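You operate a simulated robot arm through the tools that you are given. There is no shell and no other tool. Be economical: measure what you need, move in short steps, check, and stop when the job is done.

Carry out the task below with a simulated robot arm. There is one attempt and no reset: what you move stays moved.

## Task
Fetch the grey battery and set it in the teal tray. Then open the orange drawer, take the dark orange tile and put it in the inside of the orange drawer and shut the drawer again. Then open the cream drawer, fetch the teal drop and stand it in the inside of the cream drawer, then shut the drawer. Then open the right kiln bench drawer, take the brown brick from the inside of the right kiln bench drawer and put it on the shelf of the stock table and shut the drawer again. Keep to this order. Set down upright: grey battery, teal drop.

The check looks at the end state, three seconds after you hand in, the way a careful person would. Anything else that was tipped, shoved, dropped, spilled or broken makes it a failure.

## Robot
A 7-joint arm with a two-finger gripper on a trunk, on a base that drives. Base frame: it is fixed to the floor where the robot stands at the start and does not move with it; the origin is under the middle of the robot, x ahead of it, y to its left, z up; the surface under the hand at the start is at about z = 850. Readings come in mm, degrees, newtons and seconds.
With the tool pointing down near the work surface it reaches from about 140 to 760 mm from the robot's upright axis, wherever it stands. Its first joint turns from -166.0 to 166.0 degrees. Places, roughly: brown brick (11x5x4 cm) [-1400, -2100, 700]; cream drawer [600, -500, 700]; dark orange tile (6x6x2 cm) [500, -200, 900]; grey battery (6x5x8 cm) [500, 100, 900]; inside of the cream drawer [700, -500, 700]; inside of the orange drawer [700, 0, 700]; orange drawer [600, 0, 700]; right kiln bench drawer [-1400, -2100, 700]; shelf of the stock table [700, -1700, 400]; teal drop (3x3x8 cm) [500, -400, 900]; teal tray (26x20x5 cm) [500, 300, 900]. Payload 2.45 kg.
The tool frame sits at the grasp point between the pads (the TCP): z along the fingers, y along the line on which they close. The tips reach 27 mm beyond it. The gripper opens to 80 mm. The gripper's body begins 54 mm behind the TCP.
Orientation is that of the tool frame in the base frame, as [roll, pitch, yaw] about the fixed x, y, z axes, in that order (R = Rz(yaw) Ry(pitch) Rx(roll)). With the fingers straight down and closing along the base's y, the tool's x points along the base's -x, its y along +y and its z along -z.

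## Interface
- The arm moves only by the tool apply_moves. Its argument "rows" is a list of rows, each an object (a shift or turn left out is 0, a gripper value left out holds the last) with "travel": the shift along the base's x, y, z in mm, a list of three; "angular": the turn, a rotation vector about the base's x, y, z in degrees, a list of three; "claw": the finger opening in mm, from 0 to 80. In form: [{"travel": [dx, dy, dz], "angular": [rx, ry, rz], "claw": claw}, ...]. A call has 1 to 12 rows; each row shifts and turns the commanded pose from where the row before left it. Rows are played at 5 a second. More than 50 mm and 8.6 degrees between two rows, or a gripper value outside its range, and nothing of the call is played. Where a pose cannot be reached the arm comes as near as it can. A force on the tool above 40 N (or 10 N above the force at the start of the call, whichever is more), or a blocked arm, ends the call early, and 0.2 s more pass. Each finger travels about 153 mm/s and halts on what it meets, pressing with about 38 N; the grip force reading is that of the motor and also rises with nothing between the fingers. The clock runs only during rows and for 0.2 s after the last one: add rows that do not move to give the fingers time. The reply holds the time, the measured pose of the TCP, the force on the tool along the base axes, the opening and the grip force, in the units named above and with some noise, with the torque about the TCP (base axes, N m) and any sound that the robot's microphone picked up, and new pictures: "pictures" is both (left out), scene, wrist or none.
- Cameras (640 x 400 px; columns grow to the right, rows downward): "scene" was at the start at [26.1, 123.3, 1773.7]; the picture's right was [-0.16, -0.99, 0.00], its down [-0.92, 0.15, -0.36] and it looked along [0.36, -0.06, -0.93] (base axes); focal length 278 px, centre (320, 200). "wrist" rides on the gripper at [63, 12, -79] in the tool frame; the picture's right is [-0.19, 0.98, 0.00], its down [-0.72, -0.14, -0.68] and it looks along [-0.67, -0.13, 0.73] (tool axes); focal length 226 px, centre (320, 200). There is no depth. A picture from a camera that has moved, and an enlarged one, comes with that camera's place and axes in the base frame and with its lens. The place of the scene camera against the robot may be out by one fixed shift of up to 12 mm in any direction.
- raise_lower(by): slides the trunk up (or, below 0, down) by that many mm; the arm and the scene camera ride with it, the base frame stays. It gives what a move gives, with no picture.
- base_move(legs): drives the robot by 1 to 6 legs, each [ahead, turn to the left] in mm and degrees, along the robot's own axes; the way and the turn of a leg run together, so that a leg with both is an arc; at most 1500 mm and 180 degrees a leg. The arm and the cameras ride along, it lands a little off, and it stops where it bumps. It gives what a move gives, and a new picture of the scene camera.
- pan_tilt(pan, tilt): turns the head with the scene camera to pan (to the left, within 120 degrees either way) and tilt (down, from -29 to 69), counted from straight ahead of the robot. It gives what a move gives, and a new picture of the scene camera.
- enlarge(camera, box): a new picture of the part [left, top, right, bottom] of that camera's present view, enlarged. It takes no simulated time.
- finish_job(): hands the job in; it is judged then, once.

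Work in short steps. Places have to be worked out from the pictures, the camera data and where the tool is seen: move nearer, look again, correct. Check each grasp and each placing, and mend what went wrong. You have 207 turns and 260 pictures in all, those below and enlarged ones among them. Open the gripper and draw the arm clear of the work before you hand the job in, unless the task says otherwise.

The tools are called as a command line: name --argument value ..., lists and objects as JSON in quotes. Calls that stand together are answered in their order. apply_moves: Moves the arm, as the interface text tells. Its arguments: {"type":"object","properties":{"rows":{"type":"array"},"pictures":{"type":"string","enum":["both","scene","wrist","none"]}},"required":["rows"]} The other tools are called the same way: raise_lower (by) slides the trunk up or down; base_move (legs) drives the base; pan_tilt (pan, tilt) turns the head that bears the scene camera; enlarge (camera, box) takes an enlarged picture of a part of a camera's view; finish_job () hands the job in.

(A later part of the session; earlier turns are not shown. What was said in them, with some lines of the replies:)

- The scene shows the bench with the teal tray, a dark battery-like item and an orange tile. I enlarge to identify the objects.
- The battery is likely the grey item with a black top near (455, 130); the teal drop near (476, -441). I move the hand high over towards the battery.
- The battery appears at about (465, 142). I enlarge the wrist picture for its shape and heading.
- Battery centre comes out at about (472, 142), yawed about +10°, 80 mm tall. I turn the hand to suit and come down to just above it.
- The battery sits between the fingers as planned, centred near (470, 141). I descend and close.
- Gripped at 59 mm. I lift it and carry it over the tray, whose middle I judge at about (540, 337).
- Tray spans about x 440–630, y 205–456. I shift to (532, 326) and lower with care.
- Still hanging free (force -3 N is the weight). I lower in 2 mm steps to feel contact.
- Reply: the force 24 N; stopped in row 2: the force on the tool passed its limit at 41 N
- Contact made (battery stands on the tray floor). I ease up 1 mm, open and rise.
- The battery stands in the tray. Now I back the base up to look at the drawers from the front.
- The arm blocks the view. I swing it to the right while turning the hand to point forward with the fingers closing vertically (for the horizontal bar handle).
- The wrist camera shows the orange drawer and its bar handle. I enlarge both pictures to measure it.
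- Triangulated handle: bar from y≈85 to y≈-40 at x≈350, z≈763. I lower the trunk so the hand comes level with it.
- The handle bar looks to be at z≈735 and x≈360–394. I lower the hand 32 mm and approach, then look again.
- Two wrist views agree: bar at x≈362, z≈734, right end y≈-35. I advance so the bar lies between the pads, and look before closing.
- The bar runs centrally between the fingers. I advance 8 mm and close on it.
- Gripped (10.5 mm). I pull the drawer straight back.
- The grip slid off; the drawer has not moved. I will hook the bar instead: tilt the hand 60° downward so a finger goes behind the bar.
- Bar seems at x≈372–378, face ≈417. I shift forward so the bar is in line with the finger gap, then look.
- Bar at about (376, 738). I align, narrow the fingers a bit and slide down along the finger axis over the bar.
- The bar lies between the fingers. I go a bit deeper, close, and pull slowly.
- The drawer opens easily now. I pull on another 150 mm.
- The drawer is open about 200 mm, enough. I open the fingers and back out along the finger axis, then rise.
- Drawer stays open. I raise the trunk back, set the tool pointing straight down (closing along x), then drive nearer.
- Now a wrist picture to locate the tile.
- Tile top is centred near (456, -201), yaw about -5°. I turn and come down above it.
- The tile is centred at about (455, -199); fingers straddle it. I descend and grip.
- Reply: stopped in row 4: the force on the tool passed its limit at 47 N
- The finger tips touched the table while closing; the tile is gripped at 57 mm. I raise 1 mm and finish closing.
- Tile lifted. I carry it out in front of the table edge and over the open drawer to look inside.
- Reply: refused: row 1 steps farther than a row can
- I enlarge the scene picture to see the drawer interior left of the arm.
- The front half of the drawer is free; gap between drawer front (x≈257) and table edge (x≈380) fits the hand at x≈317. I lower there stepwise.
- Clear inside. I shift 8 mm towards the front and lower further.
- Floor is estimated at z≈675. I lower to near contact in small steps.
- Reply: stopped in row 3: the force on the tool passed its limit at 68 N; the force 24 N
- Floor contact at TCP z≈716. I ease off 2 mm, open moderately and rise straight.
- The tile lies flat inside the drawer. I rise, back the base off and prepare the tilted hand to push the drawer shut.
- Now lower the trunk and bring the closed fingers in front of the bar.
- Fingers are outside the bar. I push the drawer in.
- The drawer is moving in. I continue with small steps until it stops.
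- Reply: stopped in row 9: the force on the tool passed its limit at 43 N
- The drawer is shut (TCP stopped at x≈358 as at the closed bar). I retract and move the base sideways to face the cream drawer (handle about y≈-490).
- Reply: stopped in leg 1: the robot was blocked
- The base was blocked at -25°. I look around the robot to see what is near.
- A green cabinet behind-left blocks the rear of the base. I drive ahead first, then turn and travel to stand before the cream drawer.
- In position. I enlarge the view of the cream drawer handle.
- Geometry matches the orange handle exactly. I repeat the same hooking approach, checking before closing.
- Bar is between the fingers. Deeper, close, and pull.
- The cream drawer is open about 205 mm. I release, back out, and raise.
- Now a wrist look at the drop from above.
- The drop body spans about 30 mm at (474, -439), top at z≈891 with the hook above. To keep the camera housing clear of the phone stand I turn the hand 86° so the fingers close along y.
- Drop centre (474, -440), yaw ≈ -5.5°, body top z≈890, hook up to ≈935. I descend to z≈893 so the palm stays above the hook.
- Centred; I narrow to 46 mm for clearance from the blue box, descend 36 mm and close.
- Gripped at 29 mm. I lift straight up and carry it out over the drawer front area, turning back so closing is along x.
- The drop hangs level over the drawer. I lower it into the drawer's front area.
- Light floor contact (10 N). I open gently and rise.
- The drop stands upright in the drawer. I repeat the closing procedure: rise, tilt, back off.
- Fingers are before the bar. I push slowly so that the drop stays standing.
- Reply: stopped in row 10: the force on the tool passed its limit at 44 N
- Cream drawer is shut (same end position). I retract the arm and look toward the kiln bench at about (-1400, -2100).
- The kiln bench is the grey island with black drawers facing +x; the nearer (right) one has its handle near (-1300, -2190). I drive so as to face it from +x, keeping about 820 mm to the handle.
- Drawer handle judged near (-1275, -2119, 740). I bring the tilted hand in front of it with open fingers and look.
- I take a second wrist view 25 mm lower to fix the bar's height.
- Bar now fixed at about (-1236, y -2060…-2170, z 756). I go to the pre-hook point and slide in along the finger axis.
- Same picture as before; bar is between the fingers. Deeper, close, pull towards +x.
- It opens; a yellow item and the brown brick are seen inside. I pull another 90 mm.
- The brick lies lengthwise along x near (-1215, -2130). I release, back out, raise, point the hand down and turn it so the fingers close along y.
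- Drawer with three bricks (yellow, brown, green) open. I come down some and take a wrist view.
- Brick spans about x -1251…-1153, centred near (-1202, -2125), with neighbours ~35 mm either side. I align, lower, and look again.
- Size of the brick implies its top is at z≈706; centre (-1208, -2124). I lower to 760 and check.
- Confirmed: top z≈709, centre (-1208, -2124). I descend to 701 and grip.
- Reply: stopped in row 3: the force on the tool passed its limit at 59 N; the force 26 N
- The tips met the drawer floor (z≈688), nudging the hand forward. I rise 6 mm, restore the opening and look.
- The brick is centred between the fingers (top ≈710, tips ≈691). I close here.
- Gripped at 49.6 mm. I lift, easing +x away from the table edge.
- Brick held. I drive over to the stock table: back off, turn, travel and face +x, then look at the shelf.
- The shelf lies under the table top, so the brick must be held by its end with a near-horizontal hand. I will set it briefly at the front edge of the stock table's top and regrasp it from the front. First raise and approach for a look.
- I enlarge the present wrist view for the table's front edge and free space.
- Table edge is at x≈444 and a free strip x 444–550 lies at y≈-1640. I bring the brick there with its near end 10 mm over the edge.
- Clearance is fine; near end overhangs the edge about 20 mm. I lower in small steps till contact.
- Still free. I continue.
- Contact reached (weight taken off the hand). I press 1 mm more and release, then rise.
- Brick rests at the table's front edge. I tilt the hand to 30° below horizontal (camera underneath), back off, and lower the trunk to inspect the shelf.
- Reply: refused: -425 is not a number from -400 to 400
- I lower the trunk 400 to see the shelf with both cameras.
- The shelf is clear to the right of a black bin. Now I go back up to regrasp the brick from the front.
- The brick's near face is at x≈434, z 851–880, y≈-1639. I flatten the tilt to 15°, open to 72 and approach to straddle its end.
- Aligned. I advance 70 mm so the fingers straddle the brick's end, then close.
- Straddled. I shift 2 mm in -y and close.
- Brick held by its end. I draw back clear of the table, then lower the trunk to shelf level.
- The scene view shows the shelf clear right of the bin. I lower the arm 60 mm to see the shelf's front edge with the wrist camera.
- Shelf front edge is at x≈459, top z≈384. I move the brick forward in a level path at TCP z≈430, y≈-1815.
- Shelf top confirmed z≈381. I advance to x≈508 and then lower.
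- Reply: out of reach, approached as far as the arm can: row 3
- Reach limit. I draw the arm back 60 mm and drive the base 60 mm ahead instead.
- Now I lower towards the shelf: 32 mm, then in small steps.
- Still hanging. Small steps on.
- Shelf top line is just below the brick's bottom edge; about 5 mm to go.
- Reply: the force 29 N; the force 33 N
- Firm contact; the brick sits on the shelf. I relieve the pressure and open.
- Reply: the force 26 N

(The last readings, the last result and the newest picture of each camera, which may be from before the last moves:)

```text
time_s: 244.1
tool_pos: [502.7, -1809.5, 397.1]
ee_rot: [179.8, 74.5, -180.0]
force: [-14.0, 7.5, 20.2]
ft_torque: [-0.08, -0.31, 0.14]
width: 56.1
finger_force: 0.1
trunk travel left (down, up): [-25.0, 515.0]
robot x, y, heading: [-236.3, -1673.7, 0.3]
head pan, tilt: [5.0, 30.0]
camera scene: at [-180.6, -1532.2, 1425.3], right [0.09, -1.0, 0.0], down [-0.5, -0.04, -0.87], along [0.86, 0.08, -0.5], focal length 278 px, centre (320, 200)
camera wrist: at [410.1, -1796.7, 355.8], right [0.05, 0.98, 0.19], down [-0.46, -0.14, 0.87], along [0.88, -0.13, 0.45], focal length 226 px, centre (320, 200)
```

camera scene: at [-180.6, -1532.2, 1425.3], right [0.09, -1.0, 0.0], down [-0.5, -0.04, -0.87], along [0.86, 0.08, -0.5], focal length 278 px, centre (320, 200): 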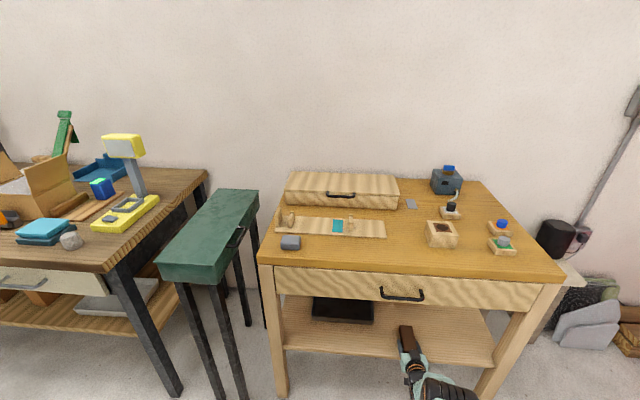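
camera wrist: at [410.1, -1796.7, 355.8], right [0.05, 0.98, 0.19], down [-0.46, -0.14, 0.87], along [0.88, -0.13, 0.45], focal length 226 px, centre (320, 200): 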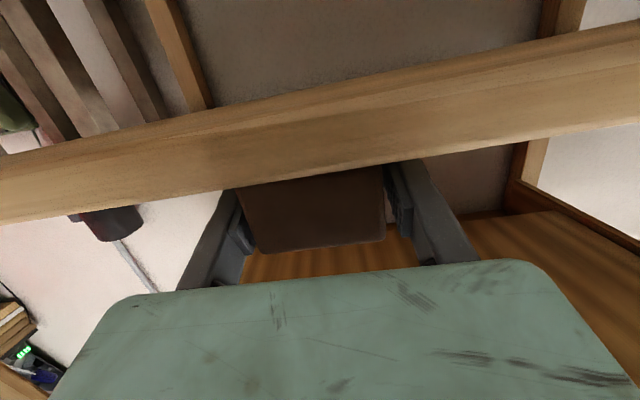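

The finger tips rest on the shelf. I raise 5 mm, then open fully and withdraw.

apply_moves --rows '[{"travel": [0, 0, 4], "claw": 70}, {"travel": [0, 0, 3]}, {"claw": 72}, {}]' --pictures "none"

apply_moves --rows '[{"travel": [-10, 0, 0]}, {"travel": [-30, 0, 0]}, {"travel": [-40, 0, 0]}, {"travel": [-45, 0, 10]}, {"travel": [-45, 0, 10]}, {"travel": [-45, 0, 20]}, {}]' --pictures "both"

```text
time_s: 245.1
tool_pos: [504.5, -1810.1, 402.7]
ee_rot: [179.9, 74.6, 179.9]
force: [0.6, -1.3, 0.1]
ft_torque: [-0.01, 0.01, -0.01]
width: 72.0
finger_force: 0.0
trunk travel left (down, up): [-25.0, 515.0]
robot x, y, heading: [-240.9, -1672.5, 0.2]
head pan, tilt: [5.0, 30.0]
```

```text
time_s: 246.7
tool_pos: [290.2, -1808.8, 443.0]
ee_rot: [179.8, 74.6, 179.9]
force: [0.5, 0.0, -0.7]
ft_torque: [0.02, -0.02, 0.0]
width: 72.0
finger_force: 0.0
trunk travel left (down, up): [-25.0, 515.0]
robot x, y, heading: [-235.9, -1672.0, 0.1]
head pan, tilt: [5.0, 30.0]
camera scene: at [-178.1, -1532.8, 1425.2], right [0.09, -1.0, 0.0], down [-0.5, -0.04, -0.87], along [0.86, 0.08, -0.5], focal length 278 px, centre (320, 200)
camera wrist: at [196.1, -1796.8, 403.1], right [0.05, 0.98, 0.19], down [-0.47, -0.14, 0.87], along [0.88, -0.13, 0.45], focal length 226 px, centre (320, 200)
```

scene: 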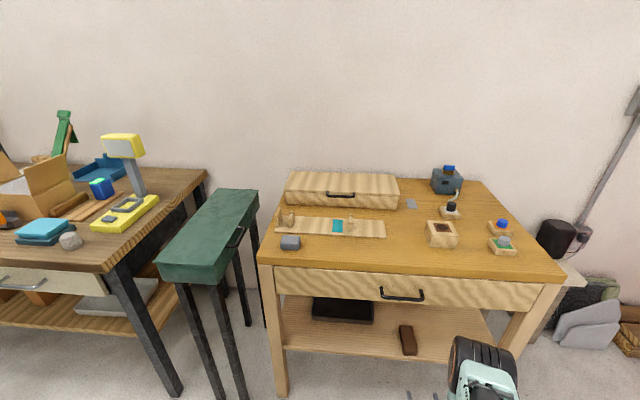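
wrist: 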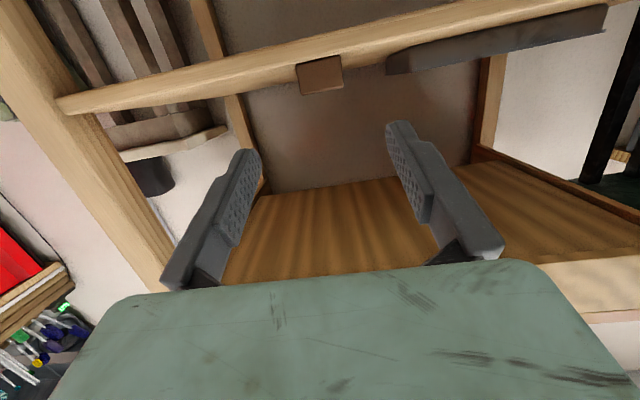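

The brick lies flat on the shelf. Now I prepare the hand (closed, 60° down) and drive back to the kiln bench to shut its drawer.

apply_moves --rows '[{"travel": [-10, 10, 40], "angular": [0, 7.5, 0], "claw": 0}, {"travel": [-10, 15, 40], "angular": [0, 7.5, 0]}, {"travel": [-10, 15, 40], "angular": [0, 7.5, 0]}, {"travel": [0, 20, 40], "angular": [0, 7.5, 0]}, {"travel": [0, 20, 40], "angular": [0, 7.5, 0]}, {"travel": [0, 20, 40], "angular": [0, 7.5, 0]}, {"travel": [0, 20, 0]}, {}]' --pictures "none"

raise_lower --by 115

base_move --legs '[[-60, 0], [0, 90], [-430, 0], [0, 90], [100, 0]]'

```text
time_s: 248.5
tool_pos: [261.1, -1689.8, 683.7]
ee_rot: [180.0, 29.6, -180.0]
force: [0.0, 0.7, 0.6]
ft_torque: [-0.01, 0.0, 0.02]
width: 0.2
finger_force: 29.7
trunk travel left (down, up): [-25.0, 515.0]
robot x, y, heading: [-235.9, -1669.5, -0.0]
head pan, tilt: [5.0, 30.0]
```

```text
time_s: 250.0
tool_pos: [261.6, -1690.5, 798.1]
ee_rot: [179.8, 29.5, 180.0]
force: [0.6, 0.2, -0.3]
ft_torque: [0.01, 0.0, -0.01]
width: 0.0
finger_force: 29.5
trunk travel left (down, up): [-140.0, 400.0]
robot x, y, heading: [-239.0, -1671.7, 0.0]
head pan, tilt: [5.0, 30.0]
```

```text
time_s: 261.8
tool_pos: [-889.1, -2099.4, 797.5]
ee_rot: [179.9, 29.5, 1.5]
force: [-0.6, -0.1, 0.4]
ft_torque: [0.05, 0.02, -0.05]
width: 0.0
finger_force: 30.0
trunk travel left (down, up): [-140.0, 400.0]
robot x, y, heading: [-390.6, -2103.9, -178.7]
head pan, tilt: [5.0, 30.0]
camera scene: at [-465.8, -2259.6, 1540.2], right [-0.11, 0.99, 0.0], down [0.5, 0.05, -0.87], along [-0.86, -0.1, -0.5], focal length 278 px, centre (320, 200)
```

scene: 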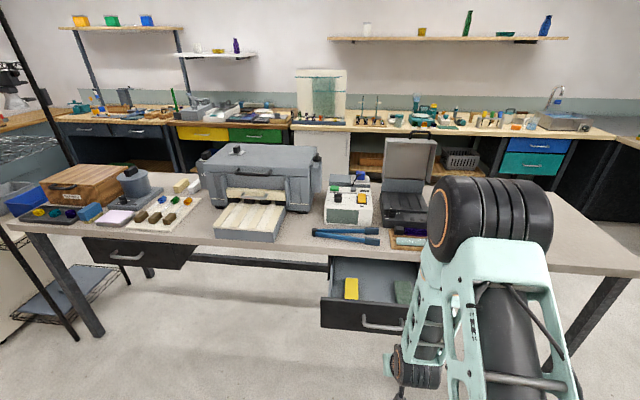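

Hand at (-889, -2099). I lower to bar height and take a wrist view.

apply_moves --rows '[{"travel": [-10, -10, -20], "angular": [0, 0, -1.4]}, {"travel": [-10, -7, -18]}, {}]' --pictures "wrist"

```text
time_s: 262.6
tool_pos: [-908.2, -2116.2, 759.8]
ee_rot: [179.9, 29.5, 0.1]
force: [0.1, -0.3, -0.1]
ft_torque: [-0.01, 0.0, -0.03]
width: 0.3
finger_force: 29.3
trunk travel left (down, up): [-140.0, 400.0]
robot x, y, heading: [-390.1, -2103.9, -178.8]
head pan, tilt: [5.0, 30.0]
camera wrist: at [-813.5, -2127.6, 798.0], right [-0.17, -0.98, 0.1], down [-0.29, 0.14, 0.95], along [-0.94, 0.13, -0.31], focal length 226 px, centre (320, 200)
```

wrist: 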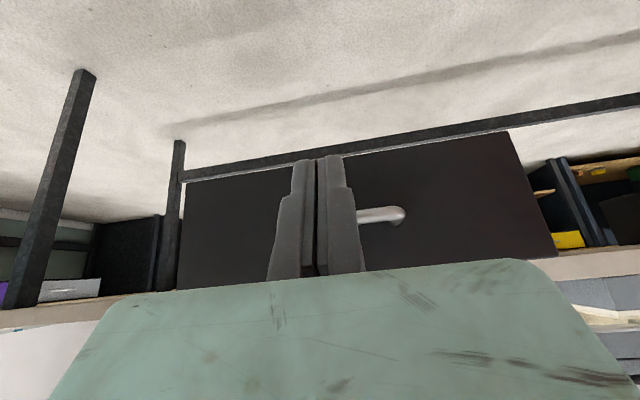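

Handle is right in front. I advance and push slowly.

apply_moves --rows '[{"travel": [-30, 0, -2]}, {"travel": [-30, 0, 0]}, {"travel": [-20, 0, 0]}, {"travel": [-10, 0, 0]}, {"travel": [-8, 0, 0]}, {"travel": [-8, 0, 0]}, {"travel": [-10, 0, 0]}, {"travel": [-12, 0, 0]}, {"travel": [-12, 0, 0]}, {"travel": [-12, 0, 0]}, {"travel": [-12, 0, 0]}, {"travel": [-12, 0, 0]}]' --pictures "wrist"

```text
time_s: 265.2
tool_pos: [-1084.1, -2114.9, 758.6]
ee_rot: [179.9, 29.4, 0.1]
force: [0.6, 0.3, 0.4]
ft_torque: [0.04, 0.02, -0.01]
width: 0.3
finger_force: 29.9
trunk travel left (down, up): [-140.0, 400.0]
robot x, y, heading: [-389.8, -2098.4, -178.8]
head pan, tilt: [5.0, 30.0]
camera wrist: at [-989.7, -2127.1, 795.7], right [-0.17, -0.98, 0.1], down [-0.29, 0.14, 0.95], along [-0.94, 0.13, -0.31], focal length 226 px, centre (320, 200)
```

wrist: 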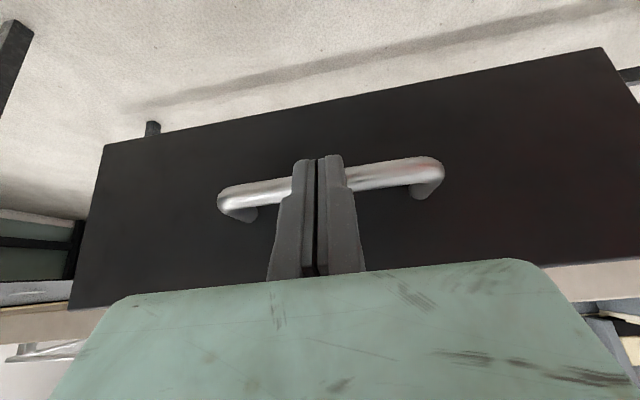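

The bar is centrally on the fingers. I continue.

apply_moves --rows '[{"travel": [-10, 0, 0]}, {"travel": [-10, 0, 0]}, {"travel": [-10, 0, 0]}, {"travel": [-10, 0, 0]}, {"travel": [-10, 0, 0]}, {"travel": [-10, 0, 0]}, {"travel": [-10, 0, 0]}, {"travel": [-10, 0, 0]}, {"travel": [-8, 0, 0]}, {"travel": [-8, 0, 0]}, {"travel": [-6, 0, 0]}, {"travel": [-6, 0, 0]}]' --pictures "wrist"

apply_moves --rows '[{"travel": [-4, 0, 0]}, {"travel": [-4, 0, 0]}, {"travel": [-4, 0, 0]}, {"travel": [-3, 0, 0]}, {"travel": [-3, 0, 0]}, {"travel": [-3, 0, 0]}, {"travel": [-2, 0, 0]}, {"travel": [-2, 0, 0]}, {"travel": [-2, 0, 0]}, {"travel": [-2, 0, 0]}]' --pictures "both"

```text
time_s: 267.8
tool_pos: [-1192.3, -2115.3, 759.8]
ee_rot: [179.9, 29.4, 0.1]
force: [-0.3, 0.0, 0.7]
ft_torque: [0.02, 0.02, -0.01]
width: 0.2
finger_force: 29.9
trunk travel left (down, up): [-140.0, 400.0]
robot x, y, heading: [-389.0, -2103.6, -178.5]
head pan, tilt: [5.0, 30.0]
camera wrist: at [-1097.8, -2127.8, 795.9], right [-0.17, -0.98, 0.1], down [-0.29, 0.14, 0.95], along [-0.94, 0.13, -0.31], focal length 226 px, centre (320, 200)
```

wrist: 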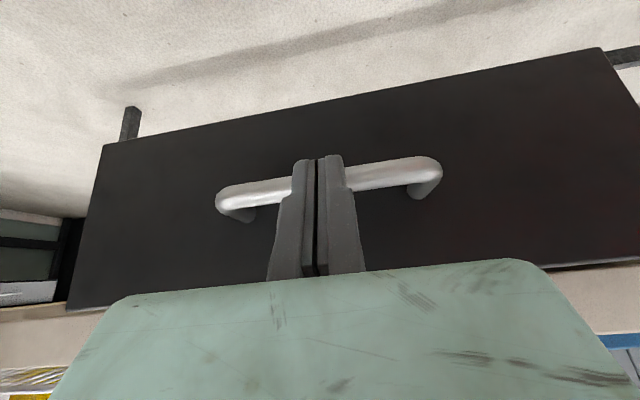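

```text
time_s: 270.0
tool_pos: [-1220.0, -2117.6, 758.4]
ee_rot: [179.8, 29.4, 0.1]
force: [7.7, -0.2, 2.2]
ft_torque: [-0.06, -0.06, 0.0]
width: 5.9
finger_force: 29.7
trunk travel left (down, up): [-140.0, 400.0]
robot x, y, heading: [-390.7, -2104.8, -178.5]
head pan, tilt: [5.0, 30.0]
camera scene: at [-464.5, -2259.6, 1540.3], right [-0.11, 0.99, 0.0], down [0.5, 0.05, -0.87], along [-0.86, -0.1, -0.5], focal length 278 px, centre (320, 200)
camera wrist: at [-1125.6, -2127.7, 795.8], right [-0.17, -0.98, 0.1], down [-0.29, 0.14, 0.95], along [-0.94, 0.13, -0.31], focal length 226 px, centre (320, 200)
```

scene: 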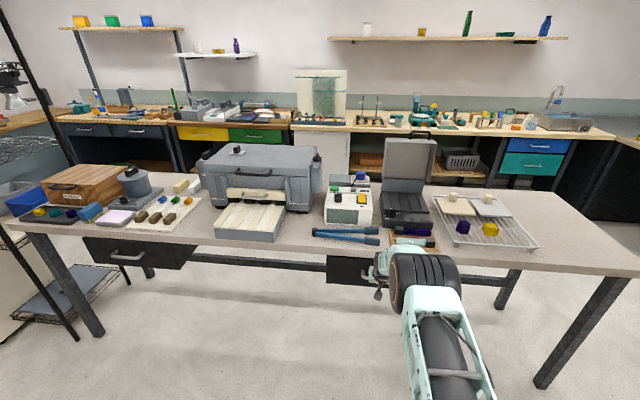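
wrist: 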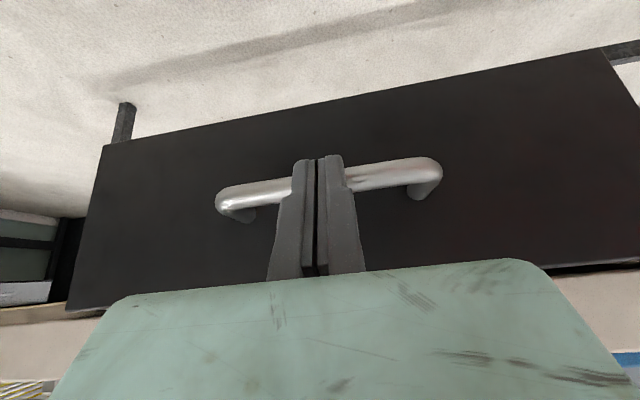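

Contact resistance grows. A few more small steps to be sure it is shut.

apply_moves --rows '[{"travel": [-2, 0, 0]}, {"travel": [-2, 0, 0]}, {"travel": [-2, 0, 0]}, {"travel": [-2, 0, 0]}, {}]' --pictures "none"

```text
time_s: 270.7
tool_pos: [-1221.7, -2115.5, 755.5]
ee_rot: [180.0, 28.8, 0.1]
force: [2.5, -0.2, -2.2]
ft_torque: [-0.02, 0.19, -0.02]
width: 0.0
finger_force: 29.3
trunk travel left (down, up): [-140.0, 400.0]
robot x, y, heading: [-391.1, -2103.5, -178.8]
head pan, tilt: [5.0, 30.0]
stopped in row 3: the force on the tool passed its limit at 43 N (the readings are from after the stop); the commanded pose is now the measured one
```

Hard stop reached; the drawer is shut. I withdraw and check with the scene camera.

apply_moves --rows '[{"travel": [20, 0, 0]}, {"travel": [40, 0, 0]}, {"travel": [40, 0, 0]}, {"travel": [45, 0, 0], "claw": 60}, {"travel": [45, 0, 20]}, {"travel": [40, 0, 20]}]' --pictures "both"

base_move --legs '[[-150, 0]]'

```text
time_s: 272.1
tool_pos: [-991.8, -2116.7, 796.4]
ee_rot: [180.0, 29.1, 0.3]
force: [0.6, 0.9, -0.2]
ft_torque: [-0.01, 0.01, 0.0]
width: 60.1
finger_force: 0.1
trunk travel left (down, up): [-140.0, 400.0]
robot x, y, heading: [-387.9, -2104.2, -178.7]
head pan, tilt: [5.0, 30.0]
camera scene: at [-464.8, -2259.6, 1540.3], right [-0.11, 0.99, 0.0], down [0.5, 0.06, -0.87], along [-0.86, -0.1, -0.5], focal length 278 px, centre (320, 200)
camera wrist: at [-897.7, -2128.3, 834.3], right [-0.17, -0.98, 0.09], down [-0.3, 0.14, 0.94], along [-0.94, 0.13, -0.31], focal length 226 px, centre (320, 200)
```

scene: 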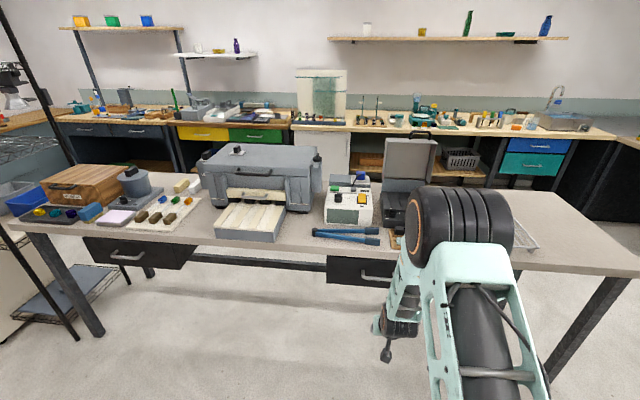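
wrist: 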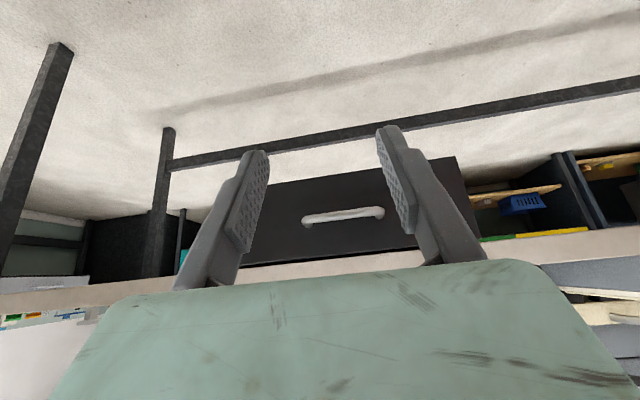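

```text
time_s: 273.4
tool_pos: [-843.6, -2111.0, 795.7]
ee_rot: [179.9, 28.9, 0.1]
force: [1.2, -0.3, 0.6]
ft_torque: [0.03, -0.01, -0.01]
width: 60.1
finger_force: 0.0
trunk travel left (down, up): [-140.0, 400.0]
robot x, y, heading: [-237.3, -2098.7, -178.8]
head pan, tilt: [5.0, 30.0]
camera scene: at [-315.6, -2256.2, 1540.2], right [-0.11, 0.99, 0.0], down [0.5, 0.05, -0.87], along [-0.86, -0.09, -0.5], focal length 278 px, centre (320, 200)
```

scene: 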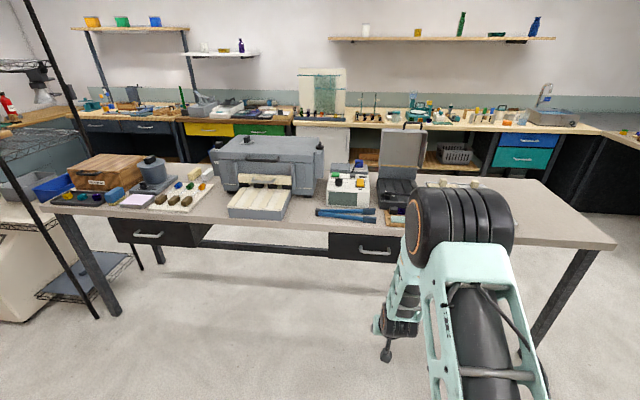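

Both kiln drawers look flush and the hand is clear; earlier views show the brick on the shelf, the battery upright in its tray, and the orange and cream drawers shut.

finish_job

```text
The job is handed in.
```

I did all four parts in the order you gave, then handed the job in with the gripper open and the arm clear:

- **Grey battery:** it stands upright in the teal tray.
- **Dark orange tile:** it lies in the orange drawer, which is shut.
- **Teal drop:** it stood upright in the cream drawer when I let go. I shut the drawer slowly and could not see inside afterwards.
- **Brown brick:** it lies flat on the shelf of the stock table, and the right kiln bench drawer is shut.

While setting down the tile and while picking up the brick, the hand pressed briefly on the drawer floor and nudged that drawer inward by about 10 mm. I rested the brick on the stock table's front edge for a moment to grip it from the end. The base was also stopped once early on, most likely by the green cabinet behind it. I saw nothing else moved, but I did not look at the tray and shelf again just before handing in.
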